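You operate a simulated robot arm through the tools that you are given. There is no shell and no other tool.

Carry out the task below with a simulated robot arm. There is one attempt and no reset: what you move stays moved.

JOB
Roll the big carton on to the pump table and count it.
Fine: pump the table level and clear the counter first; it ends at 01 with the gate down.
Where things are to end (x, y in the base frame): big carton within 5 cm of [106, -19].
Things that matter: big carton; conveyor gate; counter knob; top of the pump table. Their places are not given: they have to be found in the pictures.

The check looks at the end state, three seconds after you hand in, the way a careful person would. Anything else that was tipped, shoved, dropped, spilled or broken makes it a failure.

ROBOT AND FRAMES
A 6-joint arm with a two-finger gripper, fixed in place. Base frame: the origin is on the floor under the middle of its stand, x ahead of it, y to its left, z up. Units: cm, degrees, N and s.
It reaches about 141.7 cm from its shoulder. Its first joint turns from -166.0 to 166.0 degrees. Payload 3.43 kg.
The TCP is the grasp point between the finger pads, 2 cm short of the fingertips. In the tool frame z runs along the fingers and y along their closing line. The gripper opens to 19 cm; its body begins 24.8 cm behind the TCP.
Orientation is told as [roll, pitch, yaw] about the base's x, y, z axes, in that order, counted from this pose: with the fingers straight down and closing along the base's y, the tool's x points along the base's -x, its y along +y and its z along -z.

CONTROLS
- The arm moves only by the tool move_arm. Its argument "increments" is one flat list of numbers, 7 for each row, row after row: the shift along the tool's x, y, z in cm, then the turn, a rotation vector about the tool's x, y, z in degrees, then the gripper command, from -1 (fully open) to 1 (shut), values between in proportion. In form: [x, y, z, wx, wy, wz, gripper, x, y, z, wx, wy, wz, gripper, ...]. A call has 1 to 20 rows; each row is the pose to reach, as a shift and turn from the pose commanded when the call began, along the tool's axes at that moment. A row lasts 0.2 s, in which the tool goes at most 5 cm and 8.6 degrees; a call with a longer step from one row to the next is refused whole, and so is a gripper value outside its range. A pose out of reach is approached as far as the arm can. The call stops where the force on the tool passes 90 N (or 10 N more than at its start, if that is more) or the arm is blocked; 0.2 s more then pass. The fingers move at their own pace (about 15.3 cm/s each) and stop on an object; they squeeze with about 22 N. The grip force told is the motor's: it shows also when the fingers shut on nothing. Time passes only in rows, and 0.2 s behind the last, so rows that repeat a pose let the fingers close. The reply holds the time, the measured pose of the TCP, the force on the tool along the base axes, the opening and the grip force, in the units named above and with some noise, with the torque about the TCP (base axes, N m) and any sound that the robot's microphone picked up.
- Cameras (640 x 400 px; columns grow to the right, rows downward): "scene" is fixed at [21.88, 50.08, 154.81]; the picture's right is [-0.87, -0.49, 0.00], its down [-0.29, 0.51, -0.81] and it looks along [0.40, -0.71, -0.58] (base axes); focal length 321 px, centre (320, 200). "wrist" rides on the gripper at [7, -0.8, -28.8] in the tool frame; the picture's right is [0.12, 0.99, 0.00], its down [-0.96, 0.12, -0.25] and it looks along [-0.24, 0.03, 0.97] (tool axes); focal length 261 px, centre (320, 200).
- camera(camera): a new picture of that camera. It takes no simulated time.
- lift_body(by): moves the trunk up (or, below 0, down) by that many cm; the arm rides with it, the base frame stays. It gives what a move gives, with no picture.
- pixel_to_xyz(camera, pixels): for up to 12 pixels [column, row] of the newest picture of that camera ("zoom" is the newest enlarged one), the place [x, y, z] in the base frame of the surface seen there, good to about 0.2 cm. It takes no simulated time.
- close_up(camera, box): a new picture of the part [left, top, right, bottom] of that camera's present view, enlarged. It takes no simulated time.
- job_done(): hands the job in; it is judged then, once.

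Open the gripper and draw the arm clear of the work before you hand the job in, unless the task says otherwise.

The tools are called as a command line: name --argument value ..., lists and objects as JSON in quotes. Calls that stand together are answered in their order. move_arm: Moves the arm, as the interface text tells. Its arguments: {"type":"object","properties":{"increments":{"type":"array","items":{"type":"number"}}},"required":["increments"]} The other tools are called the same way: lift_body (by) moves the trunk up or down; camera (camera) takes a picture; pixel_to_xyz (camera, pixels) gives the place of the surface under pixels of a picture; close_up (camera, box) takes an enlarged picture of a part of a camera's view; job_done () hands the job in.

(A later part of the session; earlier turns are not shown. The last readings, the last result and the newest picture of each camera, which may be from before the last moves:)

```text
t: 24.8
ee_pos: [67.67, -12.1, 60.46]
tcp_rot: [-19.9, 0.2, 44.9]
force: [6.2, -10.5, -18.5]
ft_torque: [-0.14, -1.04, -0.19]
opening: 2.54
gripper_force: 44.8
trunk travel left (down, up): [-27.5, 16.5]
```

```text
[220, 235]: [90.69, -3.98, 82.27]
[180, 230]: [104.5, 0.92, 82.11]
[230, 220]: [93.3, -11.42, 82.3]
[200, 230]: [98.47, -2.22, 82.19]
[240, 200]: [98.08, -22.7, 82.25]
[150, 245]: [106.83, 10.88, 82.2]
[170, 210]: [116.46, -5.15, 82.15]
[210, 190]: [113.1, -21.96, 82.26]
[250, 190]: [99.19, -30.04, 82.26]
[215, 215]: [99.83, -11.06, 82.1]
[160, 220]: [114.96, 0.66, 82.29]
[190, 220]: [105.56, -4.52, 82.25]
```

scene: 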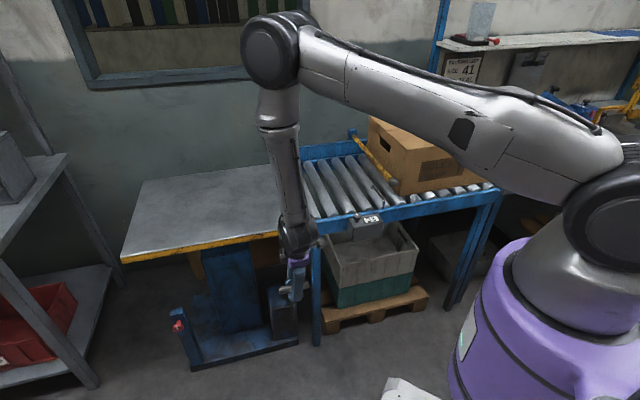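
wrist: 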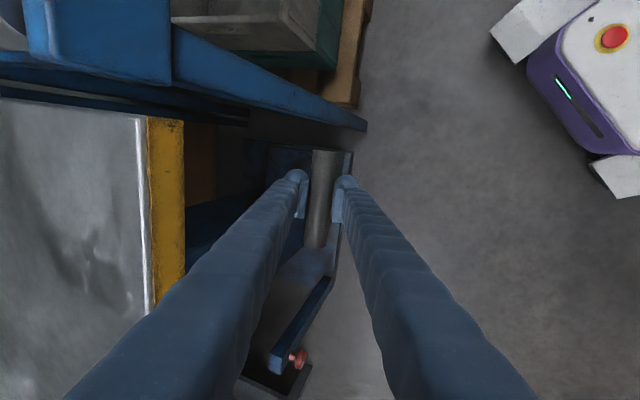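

Table now averages ≈82.22, level with the mark. I return the handle to rest, open the fingers and back out along the tool axis.

move_arm --increments '[0, -1.4, 0.08, 0, 0, 0, 1, 0, -2.765, 0.169, 0, 0, 0, 1, 0, -2.765, 0.169, 0, 0, 0, 1, 0, -2.4, 0.169, 0, 0, 0, 0.4, 0, -2.0, 0.169, 0, 0, 0, 0.4, 0, -2.0, -2, 0, 0, 0, 0.4, 0, -2.0, -5, 0, 0, 0, 0.4, 0, -1.5, -9, 0, 0, 0, 0.4, 0, -0.5, -13, 0, 0, 0, 0.4]'

camera --camera "scene"

camera --camera "wrist"

pixel_to_xyz --camera "scene" --pixels '[[220, 235], [180, 230], [230, 220], [200, 230], [240, 200], [150, 245], [170, 210], [210, 190], [250, 190], [215, 215], [160, 220], [190, 220]]'

```text
t: 26.8
ee_pos: [64.67, -9.13, 73.14]
tcp_rot: [-20.1, 0.0, 45.0]
force: [-0.1, 0.6, -0.6]
ft_torque: [0.01, -0.05, -0.02]
opening: 5.68
gripper_force: 0.1
trunk travel left (down, up): [-27.5, 16.5]
```

```text
taken
```

scene: 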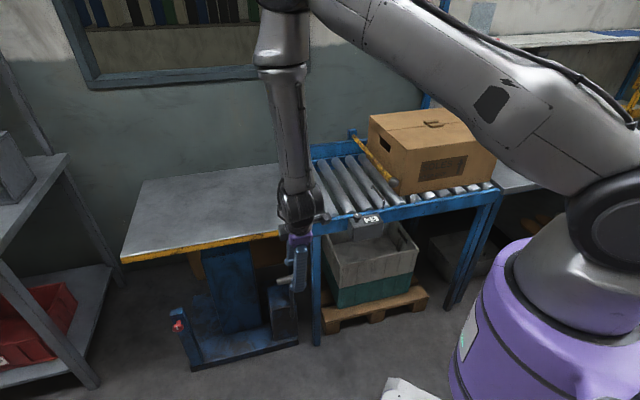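

```text
taken
```

wrist: 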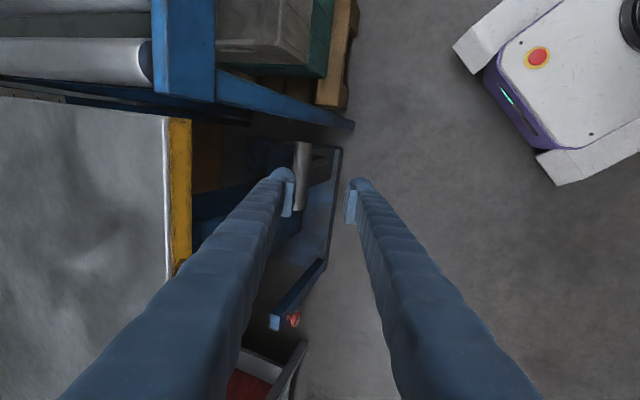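

```text
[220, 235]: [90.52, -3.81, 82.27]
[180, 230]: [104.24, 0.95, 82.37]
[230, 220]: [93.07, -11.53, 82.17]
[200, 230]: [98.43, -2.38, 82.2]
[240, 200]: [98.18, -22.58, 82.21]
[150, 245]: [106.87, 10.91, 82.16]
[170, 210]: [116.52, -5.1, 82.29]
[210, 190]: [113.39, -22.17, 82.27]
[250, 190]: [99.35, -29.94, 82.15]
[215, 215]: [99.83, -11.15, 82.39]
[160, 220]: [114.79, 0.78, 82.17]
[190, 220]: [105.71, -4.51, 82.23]
```

Table holds at ≈82.24 after release. I now rise clear and straighten the tool before going to the counter knob.

move_arm --increments '[0, -0.78, -3.975, -2.5, 0, 0, 0.4, 0, -1.56, -7.95, -5, 0, 0, 0.4, 0, -2.34, -11.925, -7.5, 0, 0, 0.4, 0, -3.12, -15.9, -10, 0, 0, 0.4, 0, -3.9, -19.875, -12.5, 0, 0, 0.4, 0, -4.68, -23.85, -15, 0, 0, 0.4, 0, -5.46, -27.825, -17.5, 0, 0, 0.4, 0, -6.24, -31.8, -20, 0, 0, 0.4]'

move_arm --increments '[2.075, -1.258, 0.583, 0, 0, 7.5, 0.4, 4.15, -2.517, 1.167, 0, 0, 15, 0.4, 6.225, -3.775, 1.75, 0, 0, 22.5, 0.4, 8.3, -5.033, 2.333, 0, 0, 30, 0.4, 10.375, -6.292, 2.917, 0, 0, 37.5, 0.4, 12.45, -7.55, 3.5, 0, 0, 45, 0.4, 14.525, -8.808, 4.083, 0, 0, 52.5, 0.4, 16.6, -10.067, 4.667, 0, 0, 60, 0.4, 18.675, -11.325, 5.25, 0, 0, 67.5, 0.4, 20.75, -12.583, 5.833, 0, 0, 75, 0.4, 22.825, -13.842, 6.417, 0, 0, 82.5, 0.4, 24.9, -15.1, 7, 0, 0, 90, 0.4]'

camera --camera "wrist"

camera --camera "scene"

```text
t: 28.6
ee_pos: [61.34, -5.63, 105.05]
tcp_rot: [-0.1, 0.1, 45.3]
force: [0.0, 0.6, 0.6]
ft_torque: [-0.22, -0.04, 0.03]
opening: 5.71
gripper_force: 0.1
trunk travel left (down, up): [-27.5, 16.5]
```

```text
t: 31.2
ee_pos: [54.49, -33.93, 97.98]
tcp_rot: [0.0, 0.0, -45.1]
force: [-0.6, -0.9, -0.1]
ft_torque: [0.05, -0.01, -0.01]
opening: 5.69
gripper_force: 0.1
trunk travel left (down, up): [-27.5, 16.5]
```

```text
taken
```

wrist: 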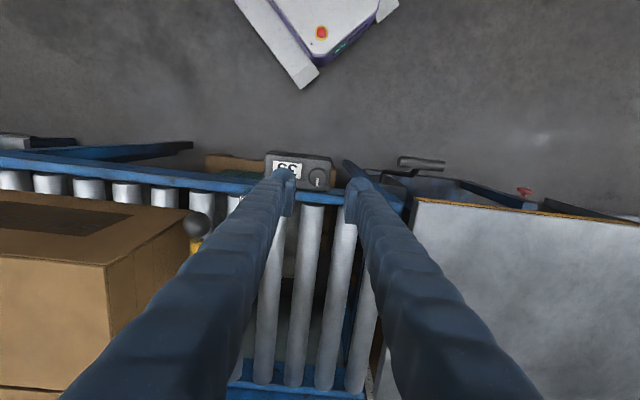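

```text
taken
```

scene: 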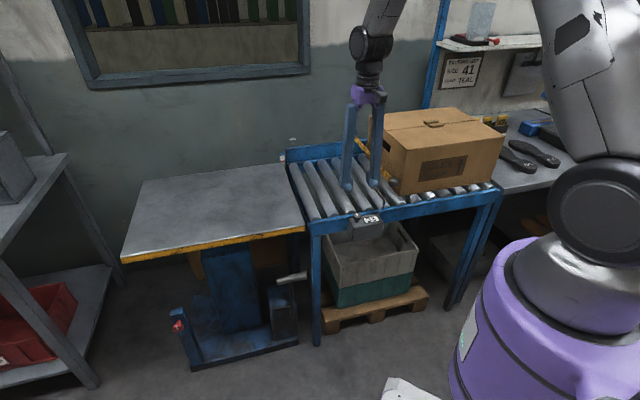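

The knob is visible between the fingers near (316,177) in the wrist view. I enlarge it, and also check the level scale at the post.

close_up --camera "scene" --box '[264, 140, 320, 215]'

close_up --camera "wrist" --box '[260, 140, 370, 220]'

pixel_to_xyz --camera "zoom" --pixels '[[327, 218], [300, 218], [355, 218], [327, 190], [327, 245], [160, 160], [340, 110], [430, 200], [95, 110], [270, 90], [60, 330], [230, 300]]'

```text
5.33 times, centred on (292, 178) of scene
```

zoom: 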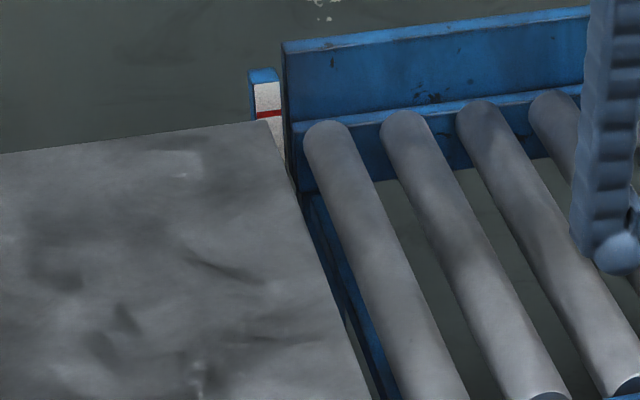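

```text
5.00 times, centred on (315, 180) of wrist
```

zoom: 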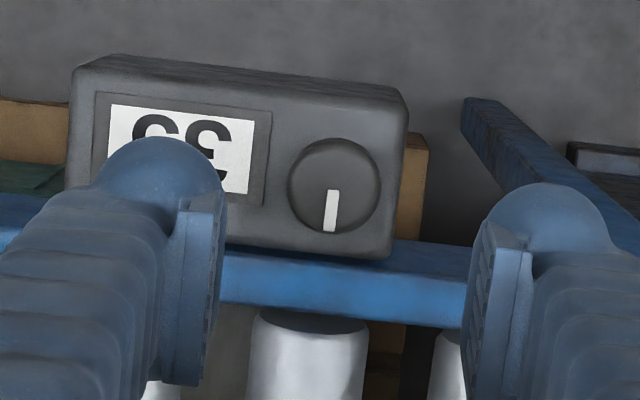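

```text
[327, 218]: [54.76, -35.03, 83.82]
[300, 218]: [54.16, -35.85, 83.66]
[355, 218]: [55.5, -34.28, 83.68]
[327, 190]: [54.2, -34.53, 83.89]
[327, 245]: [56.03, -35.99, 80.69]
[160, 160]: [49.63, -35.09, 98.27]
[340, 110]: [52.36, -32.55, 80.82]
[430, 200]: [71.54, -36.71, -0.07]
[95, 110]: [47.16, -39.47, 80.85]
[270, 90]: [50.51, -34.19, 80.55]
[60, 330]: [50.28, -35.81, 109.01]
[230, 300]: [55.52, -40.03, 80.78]
```

The table sits at the red mark. The knob centre measures about (54.3,-34.2) with top at z≈83.9 and the box top at 80.8. I shift slightly and descend so the tips stop ~1 cm above the box.

move_arm --increments '[-0.1, -0.3, 3, 0, 0, 0, 0.4, -0.1, -0.3, 6, 0, 0, 0, 0.4, -0.1, -0.3, 9, 0, 0, 0, 0.4, -0.1, -0.3, 11, 0, 0, 0, 0.4, -0.1, -0.3, 12.8, 0, 0, 0, 0.4, -0.1, -0.3, 14.2, 0, 0, 0, 0.4, -0.1, -0.3, 14.2, 0, 0, 0, 0.4]'

close_up --camera "wrist" --box '[240, 120, 400, 220]'

close_up --camera "scene" --box '[310, 150, 430, 250]'

```text
t: 32.8
ee_pos: [54.11, -34.25, 83.78]
tcp_rot: [0.0, 0.0, -45.1]
force: [0.4, 0.5, 0.4]
ft_torque: [-0.01, 0.0, 0.03]
opening: 5.7
gripper_force: 0.1
trunk travel left (down, up): [-27.5, 16.5]
```

```text
4.00 times, centred on (320, 170) of wrist
```

zoom: 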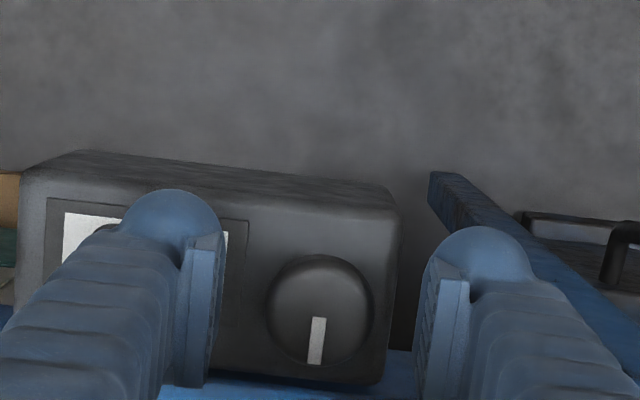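

```text
4.00 times, centred on (370, 200) of scene
```

zoom: 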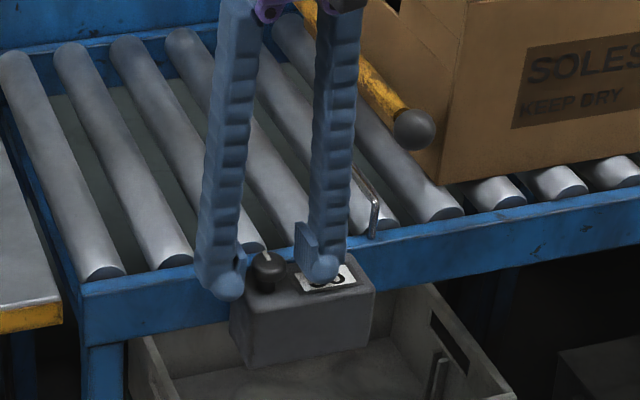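

The knob is centred between the pads. I close on it.

move_arm --increments '[0, 0, 0, 0, 0, 0, 0.6, 0, 0, 0, 0, 0, 0, 1, 0, 0, 0, 0, 0, 0, 1]'

close_up --camera "wrist" --box '[240, 120, 400, 220]'

```text
t: 33.6
ee_pos: [54.19, -34.2, 83.87]
tcp_rot: [0.0, 0.0, -45.0]
force: [-0.7, -0.5, -0.3]
ft_torque: [-0.02, 0.0, 0.02]
opening: 2.94
gripper_force: 44.9
trunk travel left (down, up): [-27.5, 16.5]
```

```text
4.00 times, centred on (320, 170) of wrist
```

zoom: 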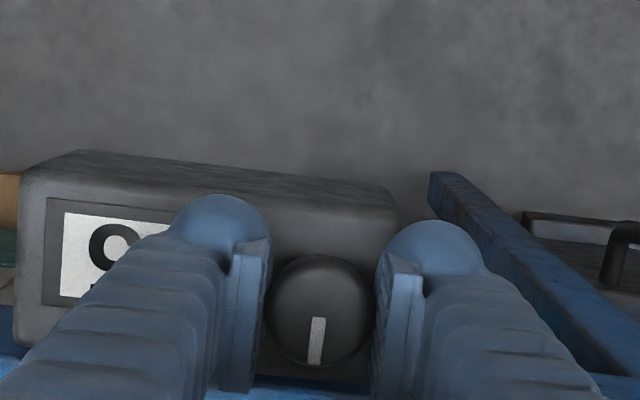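

Gripped at 2.94 cm. I turn 24° clockwise (seen from above) and watch torque and the reading.

move_arm --increments '[0, 0, 0, 0, 0, 8, 1, 0, 0, 0, 0, 0, 16, 1, 0, 0, 0, 0, 0, 24, 1, 0, 0, 0, 0, 0, 24, 1]'

close_up --camera "wrist" --box '[240, 120, 400, 220]'

close_up --camera "scene" --box '[330, 180, 420, 240]'

```text
t: 34.6
ee_pos: [54.09, -34.03, 83.77]
tcp_rot: [-0.1, 0.2, -69.1]
force: [1.0, 12.2, -8.1]
ft_torque: [0.19, 0.0, 0.02]
opening: 2.94
gripper_force: 44.9
trunk travel left (down, up): [-27.5, 16.5]
```

```text
4.00 times, centred on (320, 170) of wrist
```

zoom: 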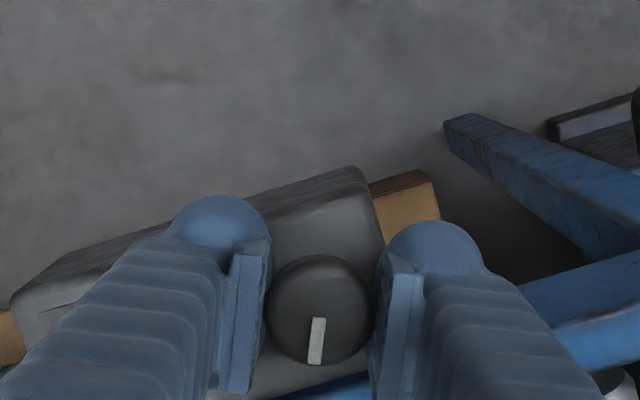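

```text
6.67 times, centred on (375, 210) of scene
```

zoom: 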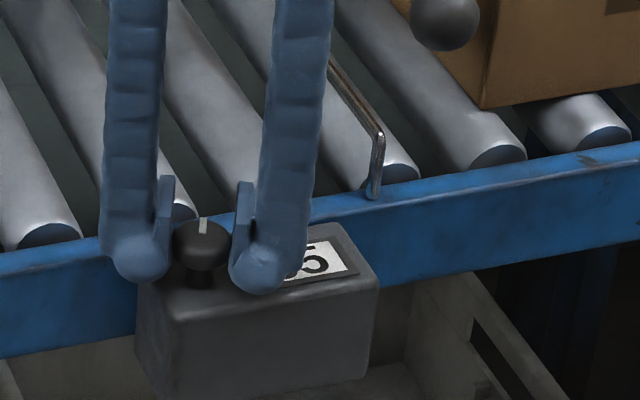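

The knob turns with the gripper (mark fixed relative to the pads) and the torque is small; reading still ends in 5. I continue clockwise another 64°.

move_arm --increments '[0, 0, 0, 0, 0, 8, 1, 0, 0, 0, 0, 0, 16, 1, 0, 0, 0, 0, 0, 24, 1, 0, 0, 0, 0, 0, 32, 1, 0, 0, 0, 0, 0, 40, 1, 0, 0, 0, 0, 0, 48, 1, 0, 0, 0, 0, 0, 56, 1, 0, 0, 0, 0, 0, 64, 1, 0, 0, 0, 0, 0, 64, 1]'

close_up --camera "wrist" --box '[240, 120, 400, 220]'

close_up --camera "scene" --box '[330, 180, 420, 240]'

```text
t: 36.6
ee_pos: [54.32, -34.26, 83.74]
tcp_rot: [0.0, -0.1, -133.1]
force: [14.0, 17.7, 4.4]
ft_torque: [0.15, -0.13, 0.0]
opening: 2.92
gripper_force: 45.0
trunk travel left (down, up): [-27.5, 16.5]
```

```text
4.00 times, centred on (320, 170) of wrist
```

zoom: 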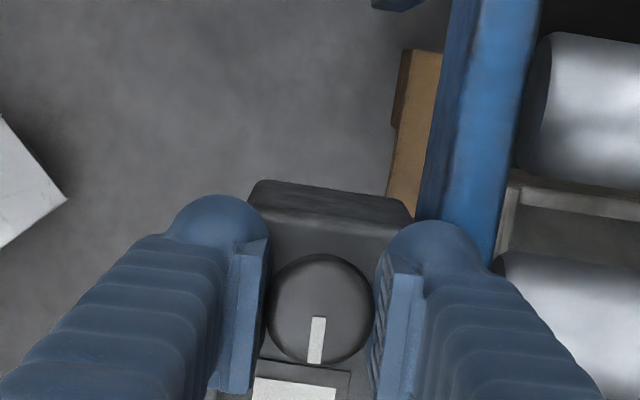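

```text
6.67 times, centred on (375, 210) of scene
```

zoom: 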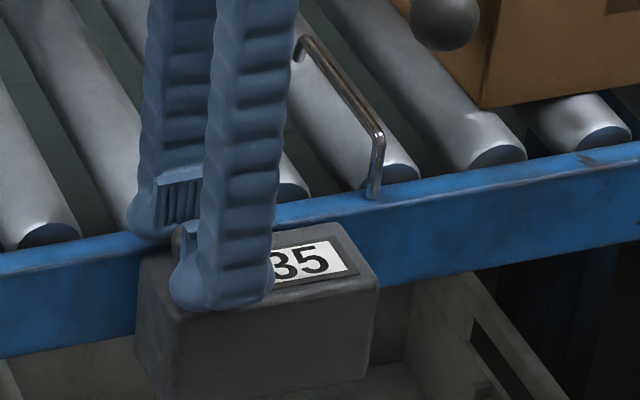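

After 88° clockwise it still reads 35 and the knob turns freely. I continue another 88° clockwise.

move_arm --increments '[0, 0, 0, 0, 0, 8, 1, 0, 0, 0, 0, 0, 16, 1, 0, 0, 0, 0, 0, 24, 1, 0, 0, 0, 0, 0, 32, 1, 0, 0, 0, 0, 0, 40, 1, 0, 0, 0, 0, 0, 48, 1, 0, 0, 0, 0, 0, 56, 1, 0, 0, 0, 0, 0, 64, 1, 0, 0, 0, 0, 0, 72, 1, 0, 0, 0, 0, 0, 80, 1, 0, 0, 0, 0, 0, 88, 1, 0, 0, 0, 0, 0, 88, 1]'

close_up --camera "wrist" --box '[240, 120, 400, 220]'

close_up --camera "scene" --box '[330, 180, 420, 240]'

```text
t: 39.0
ee_pos: [53.88, -34.0, 83.65]
tcp_rot: [-2.4, 0.7, 141.6]
force: [19.0, 22.8, 5.9]
ft_torque: [0.96, 0.53, 0.11]
opening: 2.95
gripper_force: 45.1
out of reach, approached as far as the arm can: row 10, 11
trunk travel left (down, up): [-27.5, 16.5]
stopped in row 11: the force on the tool passed its limit at 95 N (the readings are from after the stop); the commanded pose is now the measured one
```

```text
4.00 times, centred on (320, 170) of wrist
```

zoom: 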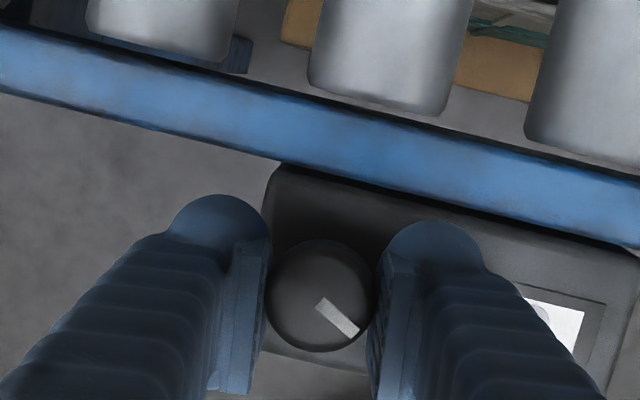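

```text
6.67 times, centred on (375, 210) of scene
```

zoom: 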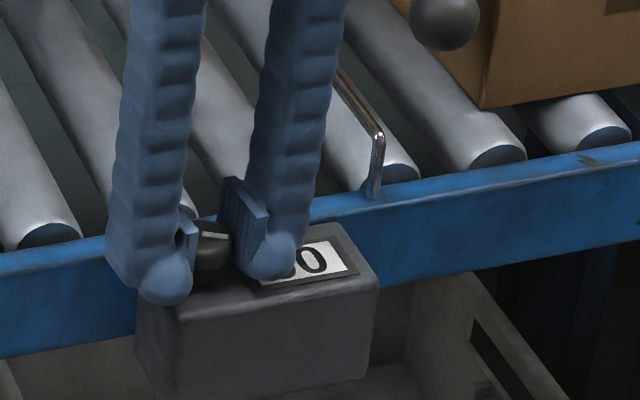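

The display now ends in 0 – the counter appears cleared and the knob reached its stop. I release and lift straight up to read it.

move_arm --increments '[0, 0, 0, 0, 0, 0, 0.5, 0, 0, 0, 0, 0, 0, 0.4, 0, 0, -3, 0, 0, 0, 0.4, 0, 0, -7, 0, 0, 0, 0.4, 0, 0, -11, 0, 0, 0, 0.4, 0, 0, -15, 0, 0, 0, 0.4]'

close_up --camera "scene" --box '[330, 180, 420, 240]'

```text
t: 40.4
ee_pos: [52.41, -35.33, 98.33]
tcp_rot: [-4.0, 1.3, 142.0]
force: [0.3, 0.8, 1.2]
ft_torque: [-0.05, -0.12, 0.0]
opening: 5.69
gripper_force: 0.1
out of reach, approached as far as the arm can: row 4, 5, 6
trunk travel left (down, up): [-27.5, 16.5]
```

```text
6.67 times, centred on (375, 210) of scene
```

zoom: 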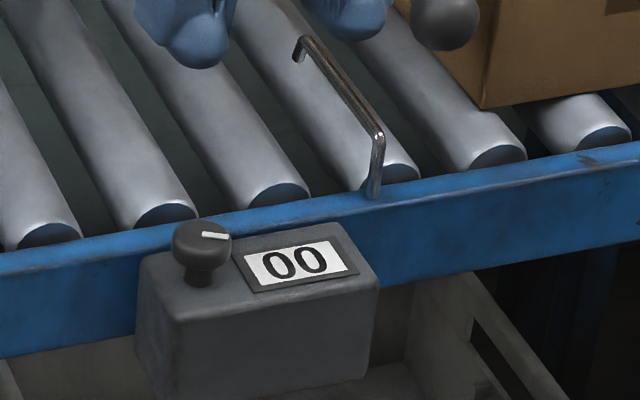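

The counter reads 00. The knob stays where I left it (past the clear position), so I'll turn it back so it cannot hold the counter at zero. First I straighten the tool and back off from the wrist joint limit.

move_arm --increments '[0.2, -0.5, 0, -1, -0.3, -7, 0.4, 0.4, -1, 0, -2, -0.65, -14, 0.4, 0.55, -1.5, 0.1, -3, -1, -21, 0.4, 0.74, -1.975, 0.155, -4, -1.3, -28, 0.4, 0.74, -1.975, 0.155, -4, -1.3, -36, 0.4]'

close_up --camera "wrist" --box '[240, 120, 400, 220]'

```text
t: 41.6
ee_pos: [54.29, -34.28, 98.16]
tcp_rot: [1.6, -0.2, 177.7]
force: [-0.6, 0.3, -0.3]
ft_torque: [-0.01, 0.01, 0.02]
opening: 5.71
gripper_force: 0.0
trunk travel left (down, up): [-27.5, 16.5]
```

```text
4.00 times, centred on (320, 170) of wrist
```

zoom: 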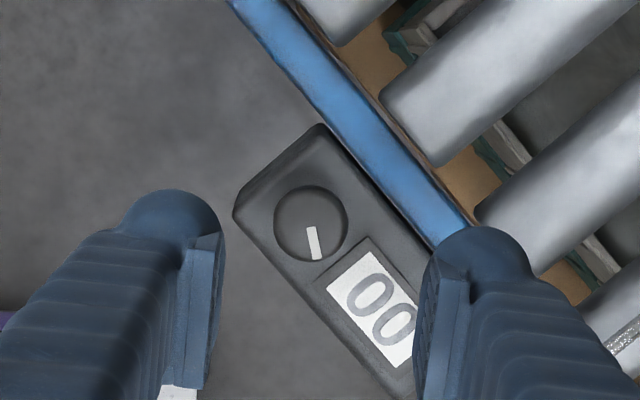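

The pointer now faces −x, i.e. ~135° clockwise of its original direction. I straighten and descend on the knob again.

move_arm --increments '[0, -0.1, 3.5, 0.8, 0.1, 0, 0.4, 0, -0.2, 7, 1.6, 0.2, 0, 0.4, 0, -0.3, 10.5, 1.6, 0.2, 0, 0.4, 0, -0.35, 12.8, 1.6, 0.2, 0, 0.4, 0, -0.4, 14.3, 1.6, 0.2, 0, 0.4, 0, -0.4, 14.3, 1.6, 0.2, 0, 0.4]'

close_up --camera "wrist" --box '[240, 120, 400, 220]'

```text
t: 43.0
ee_pos: [54.35, -34.27, 83.84]
tcp_rot: [0.2, 0.0, 177.6]
force: [-0.7, 0.0, -0.6]
ft_torque: [0.02, 0.04, -0.01]
opening: 5.7
gripper_force: 0.1
trunk travel left (down, up): [-27.5, 16.5]
```

```text
4.00 times, centred on (320, 170) of wrist
```

zoom: 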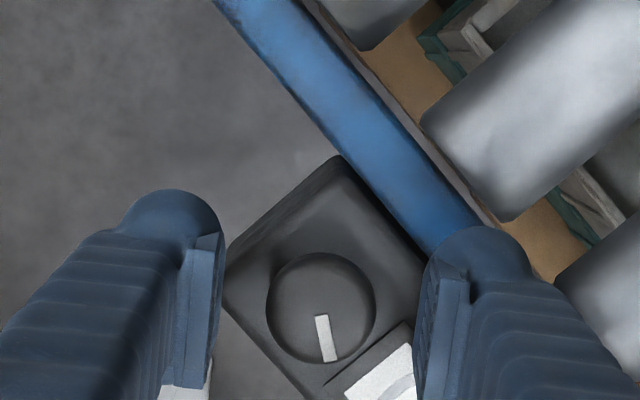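

Knob is centred. I close on it and turn it back 128° counter-clockwise.

move_arm --increments '[0, 0, 0, 0, 0, 0, 0.7, 0, 0, 0, 0, 0, 0, 1, 0, 0, 0, 0, 0, -8, 1, 0, 0, 0, 0, 0, -16, 1, 0, 0, 0, 0, 0, -24, 1, 0, 0, 0, 0, 0, -32, 1, 0, 0, 0, 0, 0, -40, 1, 0, 0, 0, 0, 0, -48, 1, 0, 0, 0, 0, 0, -56, 1, 0, 0, 0, 0, 0, -64, 1, 0, 0, 0, 0, 0, -72, 1, 0, 0, 0, 0, 0, -80, 1, 0, 0, 0, 0, 0, -88, 1, 0, 0, 0, 0, 0, -96, 1, 0, 0, 0, 0, 0, -104, 1, 0, 0, 0, 0, 0, -112, 1, 0, 0, 0, 0, 0, -120, 1, 0, 0, 0, 0, 0, -128, 1]'

close_up --camera "wrist" --box '[240, 120, 400, 220]'

close_up --camera "scene" --box '[330, 180, 420, 240]'

```text
t: 46.8
ee_pos: [54.3, -34.32, 84.01]
tcp_rot: [-0.1, 0.0, -54.4]
force: [-7.4, -2.5, -11.3]
ft_torque: [-0.08, 0.05, -0.46]
opening: 2.93
gripper_force: 45.0
trunk travel left (down, up): [-27.5, 16.5]
```

```text
4.00 times, centred on (320, 170) of wrist
```

zoom: 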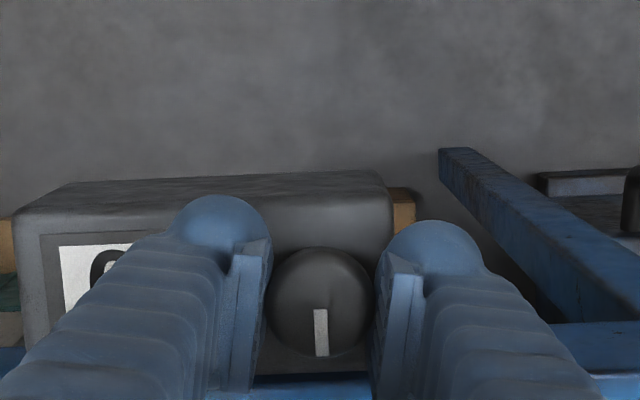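

```text
6.67 times, centred on (375, 210) of scene
```

zoom: 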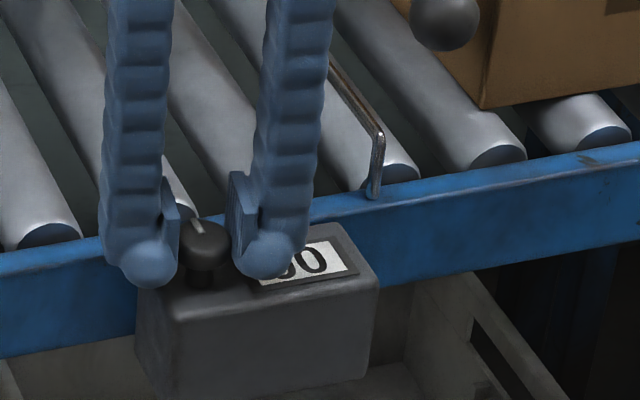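

The knob is back near its original angle and the display still shows …0. I release, lift straight up, and re-read the display.

move_arm --increments '[0, 0, 0, 0, 0, 0, 0.5, 0, 0, 0, 0, 0, 0, 0.4, 0, 0, -3, 0, 0, 0, 0.4, 0, 0, -7, 0, 0, 0, 0.4, 0, 0, -11.5, 0, 0, 0, 0.4, 0, 0, -16, 0, 0, 0, 0.4, 0, 0, -20, 0, 0, 0, 0.4, 0, 0, -24, 0, 0, 0, 0.4]'

close_up --camera "scene" --box '[330, 180, 420, 240]'

camera --camera "wrist"

```text
t: 48.6
ee_pos: [54.17, -34.18, 108.02]
tcp_rot: [-0.1, 0.0, -54.5]
force: [-0.8, 0.0, 0.0]
ft_torque: [0.02, -0.09, -0.03]
opening: 5.68
gripper_force: 0.0
trunk travel left (down, up): [-27.5, 16.5]
```

```text
6.67 times, centred on (375, 210) of scene
```

zoom: 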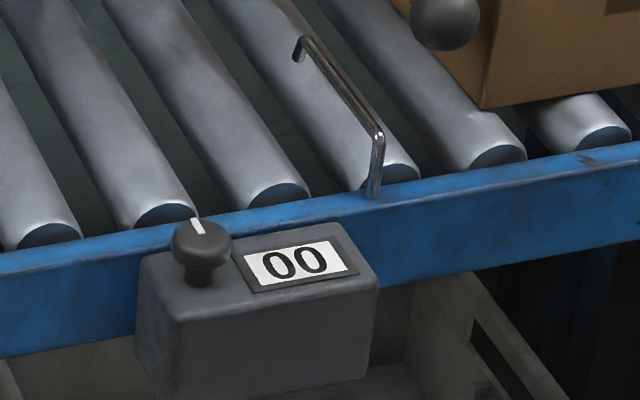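

```text
taken
```

wrist: 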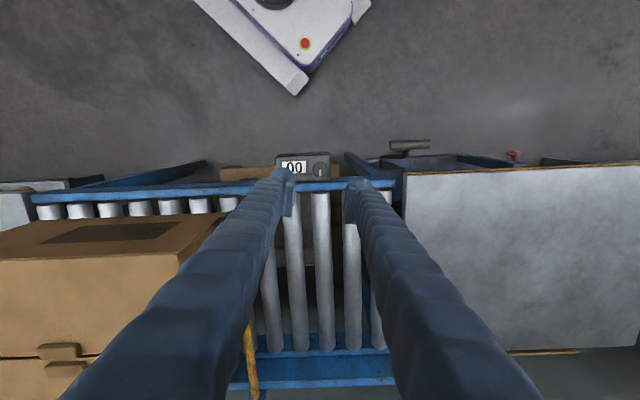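

Counter 00, knob restored. Now I measure the gate bar, ball and carton corner in a fresh enlargement.

close_up --camera "scene" --box '[340, 110, 430, 210]'

pixel_to_xyz --camera "zoom" --pixels '[[352, 288], [338, 288], [368, 288], [352, 275], [352, 303], [300, 230], [250, 172], [205, 112], [188, 85], [405, 165], [375, 340], [258, 22]]'

close_up --camera "scene" --box '[335, 115, 395, 165]'

```text
4.00 times, centred on (385, 160) of scene
```

zoom: 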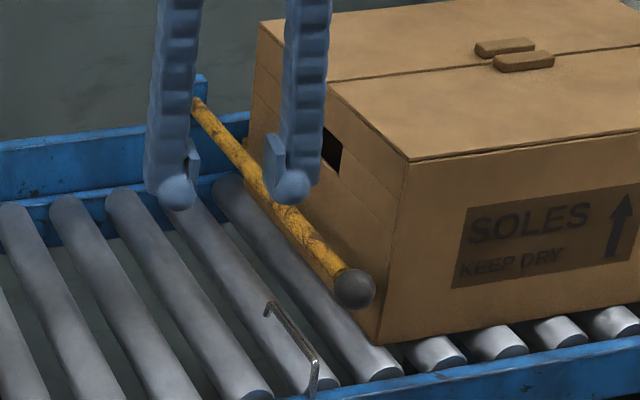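

```text
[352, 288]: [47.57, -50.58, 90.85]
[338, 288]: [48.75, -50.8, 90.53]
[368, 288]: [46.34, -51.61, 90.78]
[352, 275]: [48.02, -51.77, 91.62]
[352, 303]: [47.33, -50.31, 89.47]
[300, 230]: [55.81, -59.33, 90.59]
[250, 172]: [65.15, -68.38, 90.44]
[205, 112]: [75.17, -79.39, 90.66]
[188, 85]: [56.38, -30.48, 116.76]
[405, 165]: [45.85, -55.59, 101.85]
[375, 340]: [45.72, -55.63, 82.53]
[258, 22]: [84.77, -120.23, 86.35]
```

```text
8.00 times, centred on (365, 140) of scene
```

zoom: 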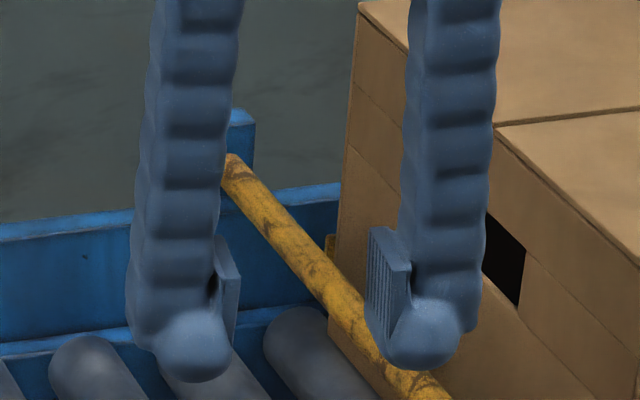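

Ball centre works out to ≈(48.0,-52.2,89.8), radius ~1.95, right next to the carton corner. I'll grip it from above with the closing line turned slightly off the conveyor direction (yaw −58) so the fingers clear carton, bar and trip wire; first a standoff above it.

move_arm --increments '[-2.05, -3.09, 0, 0, 0, 0.7, 0.16, -4.1, -6.18, 0, 0, 0, 1.4, 0.16, -6.16, -9.27, 0, 0, 0, 2.1, 0.16, -8.2, -12.36, 0, 0, 0, 2.8, 0.16, -10.26, -15.45, 0, 0, 0, 3.5, 0.16]'

camera --camera "wrist"

close_up --camera "wrist" --box '[240, 130, 400, 230]'

close_up --camera "scene" --box '[340, 80, 460, 210]'

```text
t: 49.8
ee_pos: [47.9, -51.62, 108.01]
tcp_rot: [-0.1, 0.0, -58.0]
force: [-0.1, -0.6, -0.1]
ft_torque: [0.05, -0.04, -0.01]
opening: 7.96
gripper_force: 0.0
trunk travel left (down, up): [-27.5, 16.5]
```

```text
taken
```

wrist: 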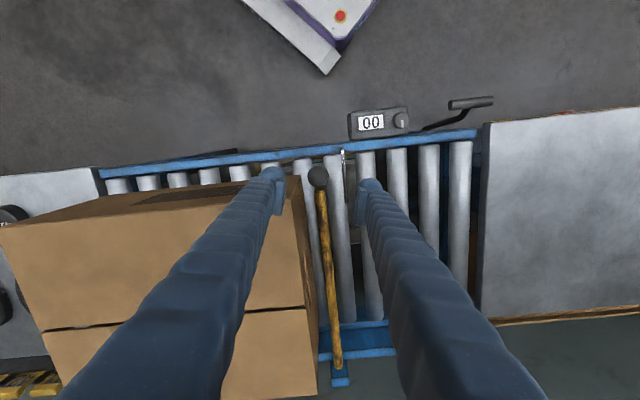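

```text
4.00 times, centred on (320, 180) of wrist
```

zoom: 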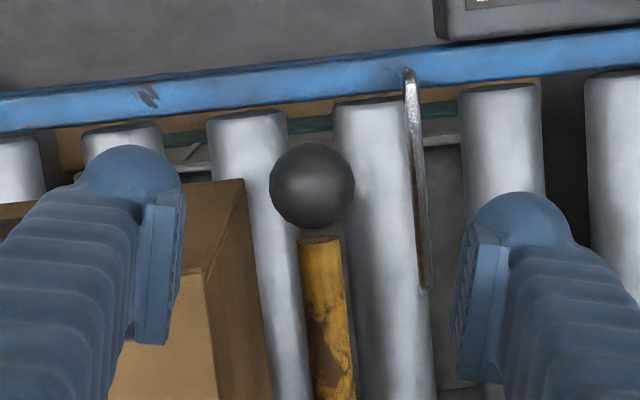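

```text
3.08 times, centred on (400, 145) of scene
```

zoom: 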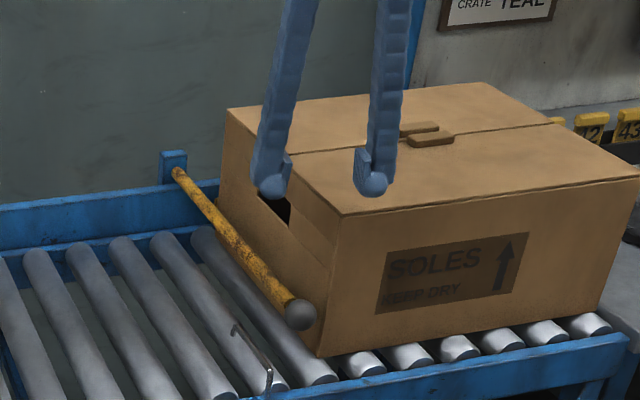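

I measure the ball and the carton corner from this vantage.

pixel_to_xyz --camera "wrist" --pixels '[[318, 176], [310, 176], [327, 176], [318, 167], [318, 185], [300, 176], [293, 200], [322, 220], [332, 320], [344, 160], [346, 200], [340, 365]]'

```text
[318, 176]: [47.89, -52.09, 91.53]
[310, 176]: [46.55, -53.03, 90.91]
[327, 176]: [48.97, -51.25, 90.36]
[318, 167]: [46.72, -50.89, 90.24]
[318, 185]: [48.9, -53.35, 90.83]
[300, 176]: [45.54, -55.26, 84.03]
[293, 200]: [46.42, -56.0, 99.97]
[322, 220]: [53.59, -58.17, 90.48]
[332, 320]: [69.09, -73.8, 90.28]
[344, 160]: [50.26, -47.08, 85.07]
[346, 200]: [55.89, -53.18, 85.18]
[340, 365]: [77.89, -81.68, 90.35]
```

Ball centre ≈(47.9,-52.15,89.6). I adjust slightly outward and descend 18 cm; the tips will stay ~2.5 cm above the trip wire (z≈85.2).

move_arm --increments '[0.347, -0.275, 4, 0, 0, 0, 0.16, 0.347, -0.275, 8, 0, 0, 0, 0.16, 0.347, -0.275, 12, 0, 0, 0, 0.16, 0.347, -0.275, 15, 0, 0, 0, 0.16, 0.347, -0.275, 17, 0, 0, 0, 0.16, 0.347, -0.275, 18.1, 0, 0, 0, 0.16, 0.347, -0.275, 18.1, 0, 0, 0, 0.16]'

close_up --camera "wrist" --box '[240, 130, 400, 230]'

close_up --camera "scene" --box '[340, 100, 460, 230]'

```text
t: 51.4
ee_pos: [47.28, -51.28, 89.94]
tcp_rot: [-0.1, -0.1, -58.0]
force: [-0.4, 0.2, 0.8]
ft_torque: [0.02, -0.02, 0.01]
opening: 7.96
gripper_force: 0.1
trunk travel left (down, up): [-27.5, 16.5]
```

```text
4.00 times, centred on (320, 180) of wrist
```

zoom: 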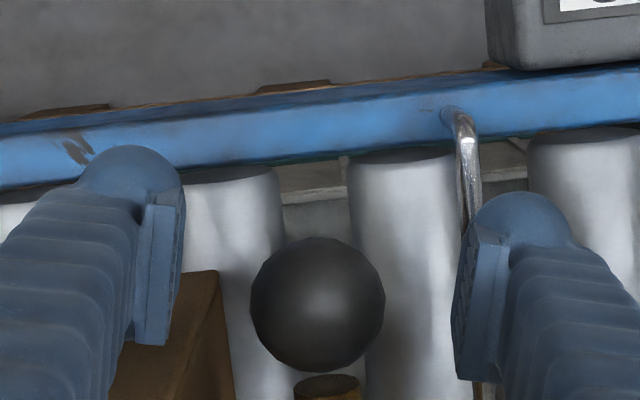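

```text
3.08 times, centred on (400, 165) of scene
```

zoom: 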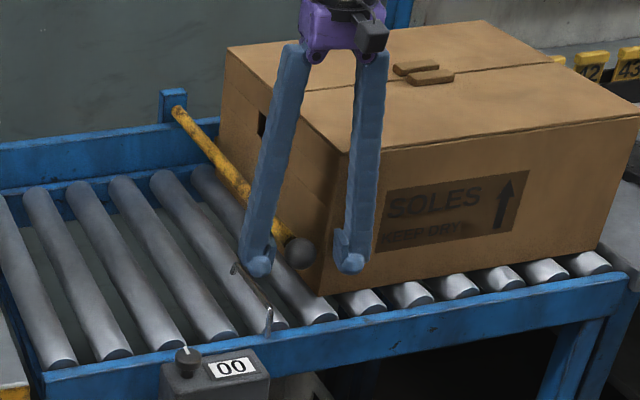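

The fingers straddle the ball, clear of carton and wire. I close on it.

move_arm --increments '[0, 0, 0, 0, 0, 0, 0.5, 0, 0, 0, 0, 0, 0, 1, 0, 0, 0, 0, 0, 0, 1]'

close_up --camera "wrist" --box '[240, 130, 400, 230]'

```text
t: 52.2
ee_pos: [47.33, -51.41, 89.84]
tcp_rot: [-0.1, -0.1, -58.1]
force: [3.9, 5.4, 0.4]
ft_torque: [0.07, -0.07, 0.09]
opening: 3.82
gripper_force: 45.2
trunk travel left (down, up): [-27.5, 16.5]
```

```text
4.00 times, centred on (320, 180) of wrist
```

zoom: 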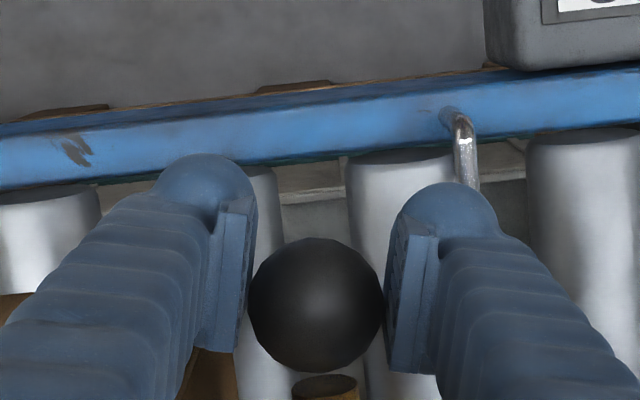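

The ball is gripped, but on the way up the −u finger would catch the carton's top edge (carton face is only 2 cm from the ball). I'll release, rise, and first roll the carton back a few cm from the front to make room.

move_arm --increments '[0, 0, 0, 0, 0, 0, 0.5, 0, 0, 0, 0, 0, 0, 0.16, 0, 0, -3, 0, 0, 0, 0.16, 0, 0, -7, 0, 0, 0, 0.16, 0, 0, -11.5, 0, 0, 0, 0.16, 0, 0, -16, 0, 0, 0, 0.16, 0, 0, -21, 0, 0, 0, 0.16]'

move_arm --increments '[-1.75, 0.5, -0.2, 0, 0, 7.7, -1, -3.5, 1, -0.4, 0, 0, 15.4, -1, -5.25, 1.5, -0.6, 0, 0, 23.1, -1, -7, 2, -0.8, 0, 0, 30.8, -1, -8.75, 2.5, -1, 0, 0, 38.5, -1, -10.5, 3, -1.2, 0, 0, 46.2, -1, -12.25, 3.5, -1.4, 0, 0, 53.9, -1, -14, 4, -1.6, 0, 0, 61.6, -1, -15.75, 4.5, -1.8, 0, 0, 69.3, -1, -17.5, 5, -2, 0, 0, 77, -1]'

camera --camera "wrist"

camera --camera "scene"

```text
t: 53.8
ee_pos: [47.17, -51.49, 110.95]
tcp_rot: [-0.1, -0.1, -58.0]
force: [0.4, 0.0, -0.2]
ft_torque: [-0.02, 0.0, 0.03]
opening: 7.98
gripper_force: 0.0
trunk travel left (down, up): [-27.5, 16.5]
```

```text
t: 56.0
ee_pos: [60.91, -63.65, 112.82]
tcp_rot: [0.1, -0.2, -135.1]
force: [0.0, 0.1, -0.3]
ft_torque: [0.02, 0.01, -0.01]
opening: 19.02
gripper_force: 0.0
trunk travel left (down, up): [-27.5, 16.5]
```

```text
taken
```

wrist: 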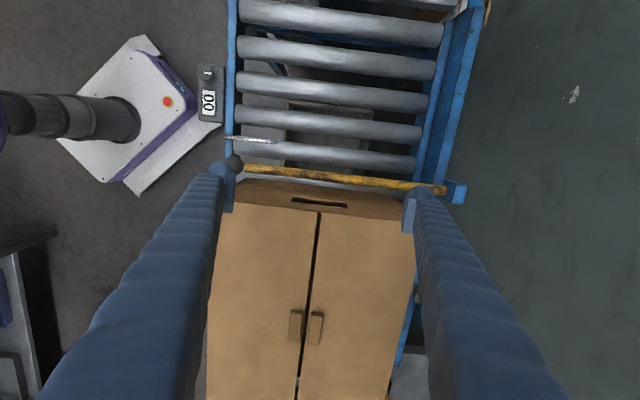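

```text
taken
```

scene: 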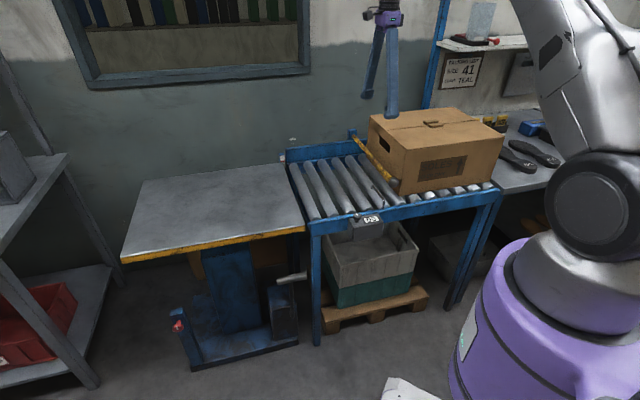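

This overhead view shows gate, carton and trip wire clearly. I measure the gate pivot, carton edges, and the space behind the carton.

pixel_to_xyz --camera "wrist" --pixels '[[438, 190], [455, 193], [300, 174], [400, 184], [232, 206], [404, 222], [320, 212], [208, 398], [388, 396], [297, 325], [318, 325], [320, 203]]'

close_up --camera "wrist" --box '[200, 120, 500, 260]'

close_up --camera "scene" --box '[420, 80, 560, 220]'

```text
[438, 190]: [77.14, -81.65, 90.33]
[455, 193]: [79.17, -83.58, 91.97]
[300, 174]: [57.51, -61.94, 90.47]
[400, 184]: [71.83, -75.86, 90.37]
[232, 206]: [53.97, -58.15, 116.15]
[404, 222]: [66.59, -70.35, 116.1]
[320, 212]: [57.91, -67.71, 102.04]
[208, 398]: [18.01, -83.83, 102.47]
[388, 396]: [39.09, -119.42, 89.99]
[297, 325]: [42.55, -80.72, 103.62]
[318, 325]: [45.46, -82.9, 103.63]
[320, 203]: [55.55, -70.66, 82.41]
```

```text
2.13 times, centred on (350, 190) of wrist
```

zoom: 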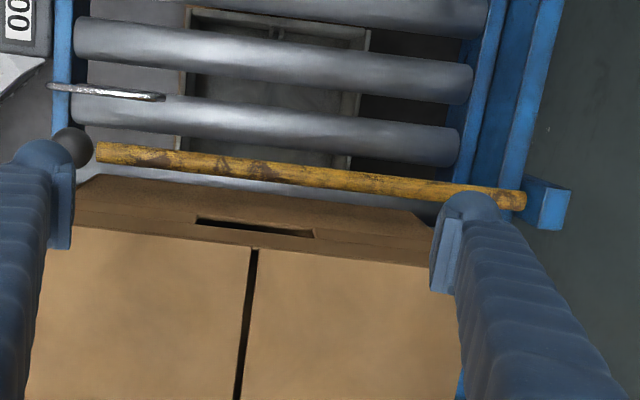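

```text
2.86 times, centred on (490, 150) of scene
```

zoom: 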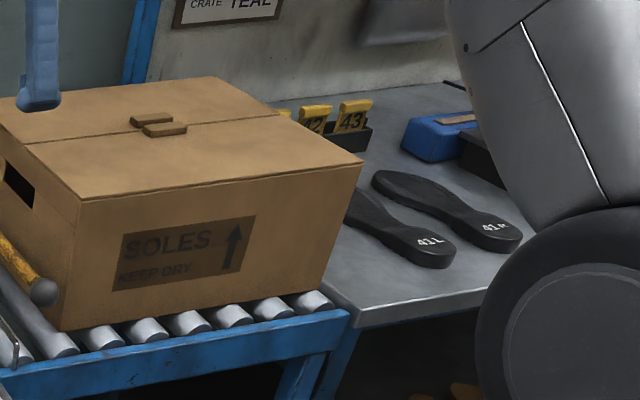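

Pivot is near v≈-113.5 (u≈-3.2). Before pushing the carton back I check what lies behind it on the bench.

pixel_to_xyz --camera "scene" --pixels '[[505, 155], [520, 165], [532, 170], [515, 145], [540, 150], [505, 187], [495, 175], [504, 165], [500, 125], [512, 122], [470, 120], [522, 180]]'

pixel_to_xyz --camera "wrist" --pixels '[[210, 240], [300, 222], [330, 225], [395, 260], [215, 300], [385, 300], [255, 165], [235, 160], [256, 139], [236, 137], [275, 141], [415, 255]]'

```text
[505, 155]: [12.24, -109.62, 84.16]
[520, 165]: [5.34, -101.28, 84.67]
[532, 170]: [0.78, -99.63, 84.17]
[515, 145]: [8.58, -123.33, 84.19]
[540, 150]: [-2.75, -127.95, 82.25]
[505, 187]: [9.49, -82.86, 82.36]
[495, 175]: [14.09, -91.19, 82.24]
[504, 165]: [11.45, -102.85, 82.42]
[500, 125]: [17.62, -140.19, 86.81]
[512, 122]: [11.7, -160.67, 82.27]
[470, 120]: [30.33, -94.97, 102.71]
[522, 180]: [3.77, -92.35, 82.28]
```

```text
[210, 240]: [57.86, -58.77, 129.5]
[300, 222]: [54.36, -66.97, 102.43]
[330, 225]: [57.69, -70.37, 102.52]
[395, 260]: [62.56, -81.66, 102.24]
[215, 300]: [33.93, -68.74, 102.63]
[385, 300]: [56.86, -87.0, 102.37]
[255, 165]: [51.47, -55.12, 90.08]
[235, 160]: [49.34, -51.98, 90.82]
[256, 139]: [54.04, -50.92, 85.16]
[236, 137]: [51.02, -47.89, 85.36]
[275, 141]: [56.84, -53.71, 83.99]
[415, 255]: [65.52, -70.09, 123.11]
```

Bench top is z≈82.3 from u≈−52, insoles start at u≈−66, so 3 cm back is safe. I descend in front of the carton with the fingertips at z≈95, above the gate bar.

move_arm --increments '[0, 0, 4, 0, 0, 0, -1, 0, 0, 8, 0, 0, 0, -1, 0, 0, 12, 0, 0, 0, -1, 0, 0, 15.8, 0, 0, 0, -1, -1.5, 0, 15.8, 0, 0, 0, -1, -2.5, 0, 15.8, 0, 0, 0, -1]'

camera --camera "scene"

camera --camera "wrist"

```text
t: 57.4
ee_pos: [59.12, -65.43, 96.89]
tcp_rot: [0.1, 0.0, -135.0]
force: [0.6, 0.0, 0.5]
ft_torque: [-0.06, 0.03, 0.0]
opening: 18.98
gripper_force: 0.1
trunk travel left (down, up): [-27.5, 16.5]
```

```text
taken
```

scene: 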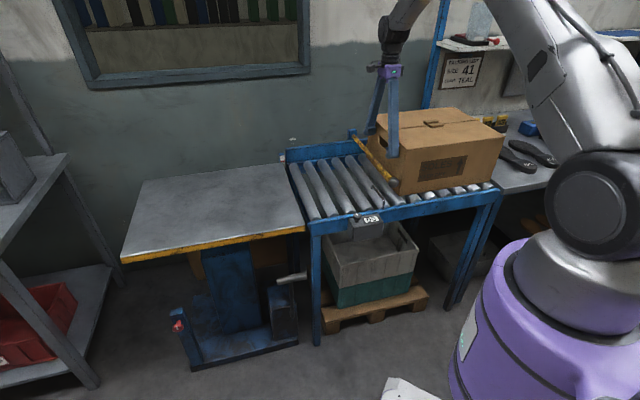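

```text
taken
```

wrist: 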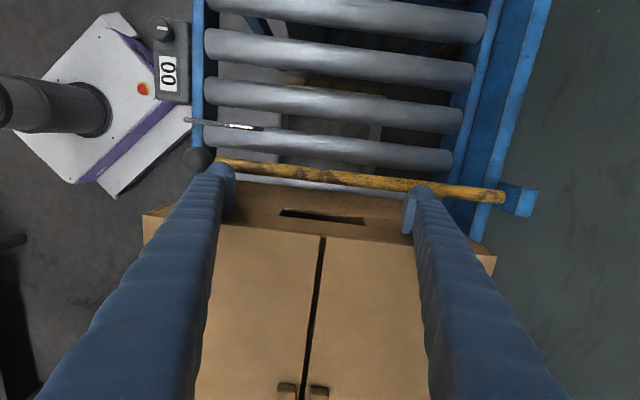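

No contact yet (finger surface ~0.8 cm from the carton). I push slowly backward by 3.8 cm at 2 cm/s.

move_arm --increments '[-0.4, 0, 0, 0, 0, 0, -1, -0.8, 0, 0, 0, 0, 0, -1, -1.2, 0, 0, 0, 0, 0, -1, -1.6, 0, 0, 0, 0, 0, -1, -2, 0, 0, 0, 0, 0, -1, -2.4, 0, 0, 0, 0, 0, -1, -2.8, 0, 0, 0, 0, 0, -1, -3.2, 0, 0, 0, 0, 0, -1, -3.5, 0, 0, 0, 0, 0, -1, -3.7, 0, 0, 0, 0, 0, -1, -3.8, 0, 0, 0, 0, 0, -1, -3.8, 0, 0, 0, 0, 0, -1]'

camera --camera "scene"

close_up --camera "scene" --box '[340, 90, 510, 220]'

```text
t: 60.0
ee_pos: [56.25, -67.99, 97.05]
tcp_rot: [0.1, -0.1, -135.0]
force: [-0.1, 1.5, -0.5]
ft_torque: [0.01, 0.0, -0.04]
opening: 18.97
gripper_force: 0.0
trunk travel left (down, up): [-27.5, 16.5]
```

```text
taken
```

scene: 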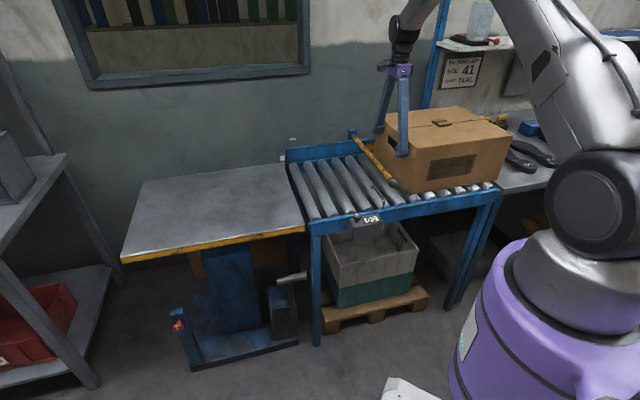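

```text
3.08 times, centred on (425, 155) of scene
```

zoom: 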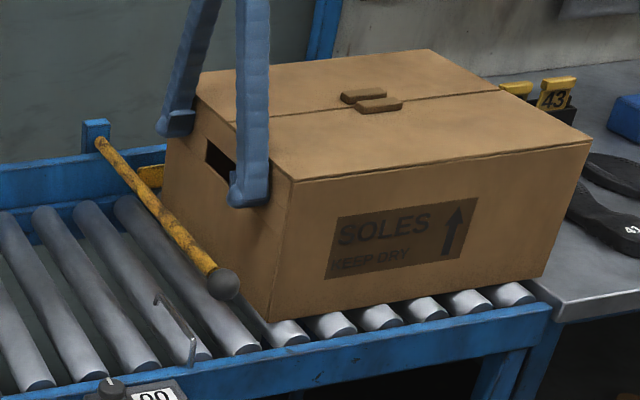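

The carton rolled back smoothly. I measure its corners now and look at a small yellow part behind the gate bar at about (381,147).

pixel_to_xyz --camera "scene" --pixels '[[418, 149], [412, 190], [381, 116], [508, 136], [466, 108], [500, 180], [434, 121], [445, 125], [401, 150], [381, 147], [356, 138], [380, 145]]'

close_up --camera "scene" --box '[340, 115, 410, 195]'

```text
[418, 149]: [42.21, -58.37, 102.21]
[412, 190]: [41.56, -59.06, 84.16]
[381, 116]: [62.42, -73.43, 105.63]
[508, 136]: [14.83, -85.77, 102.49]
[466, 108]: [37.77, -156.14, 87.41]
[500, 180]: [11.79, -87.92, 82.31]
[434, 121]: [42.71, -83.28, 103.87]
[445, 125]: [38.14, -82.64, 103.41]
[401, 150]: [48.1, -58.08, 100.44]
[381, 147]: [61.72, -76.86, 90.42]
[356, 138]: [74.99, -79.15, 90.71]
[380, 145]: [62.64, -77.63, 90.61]
```

```text
5.00 times, centred on (375, 155) of scene
```

zoom: 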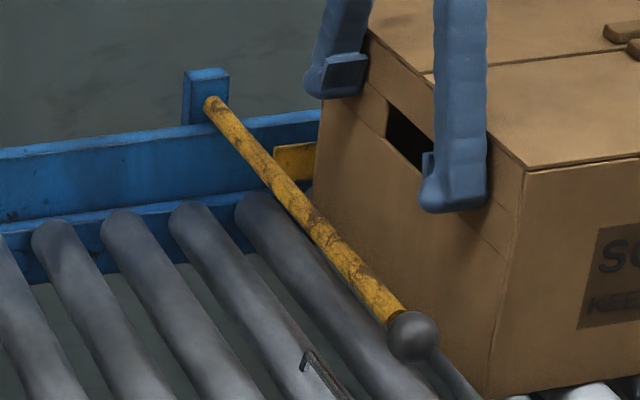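

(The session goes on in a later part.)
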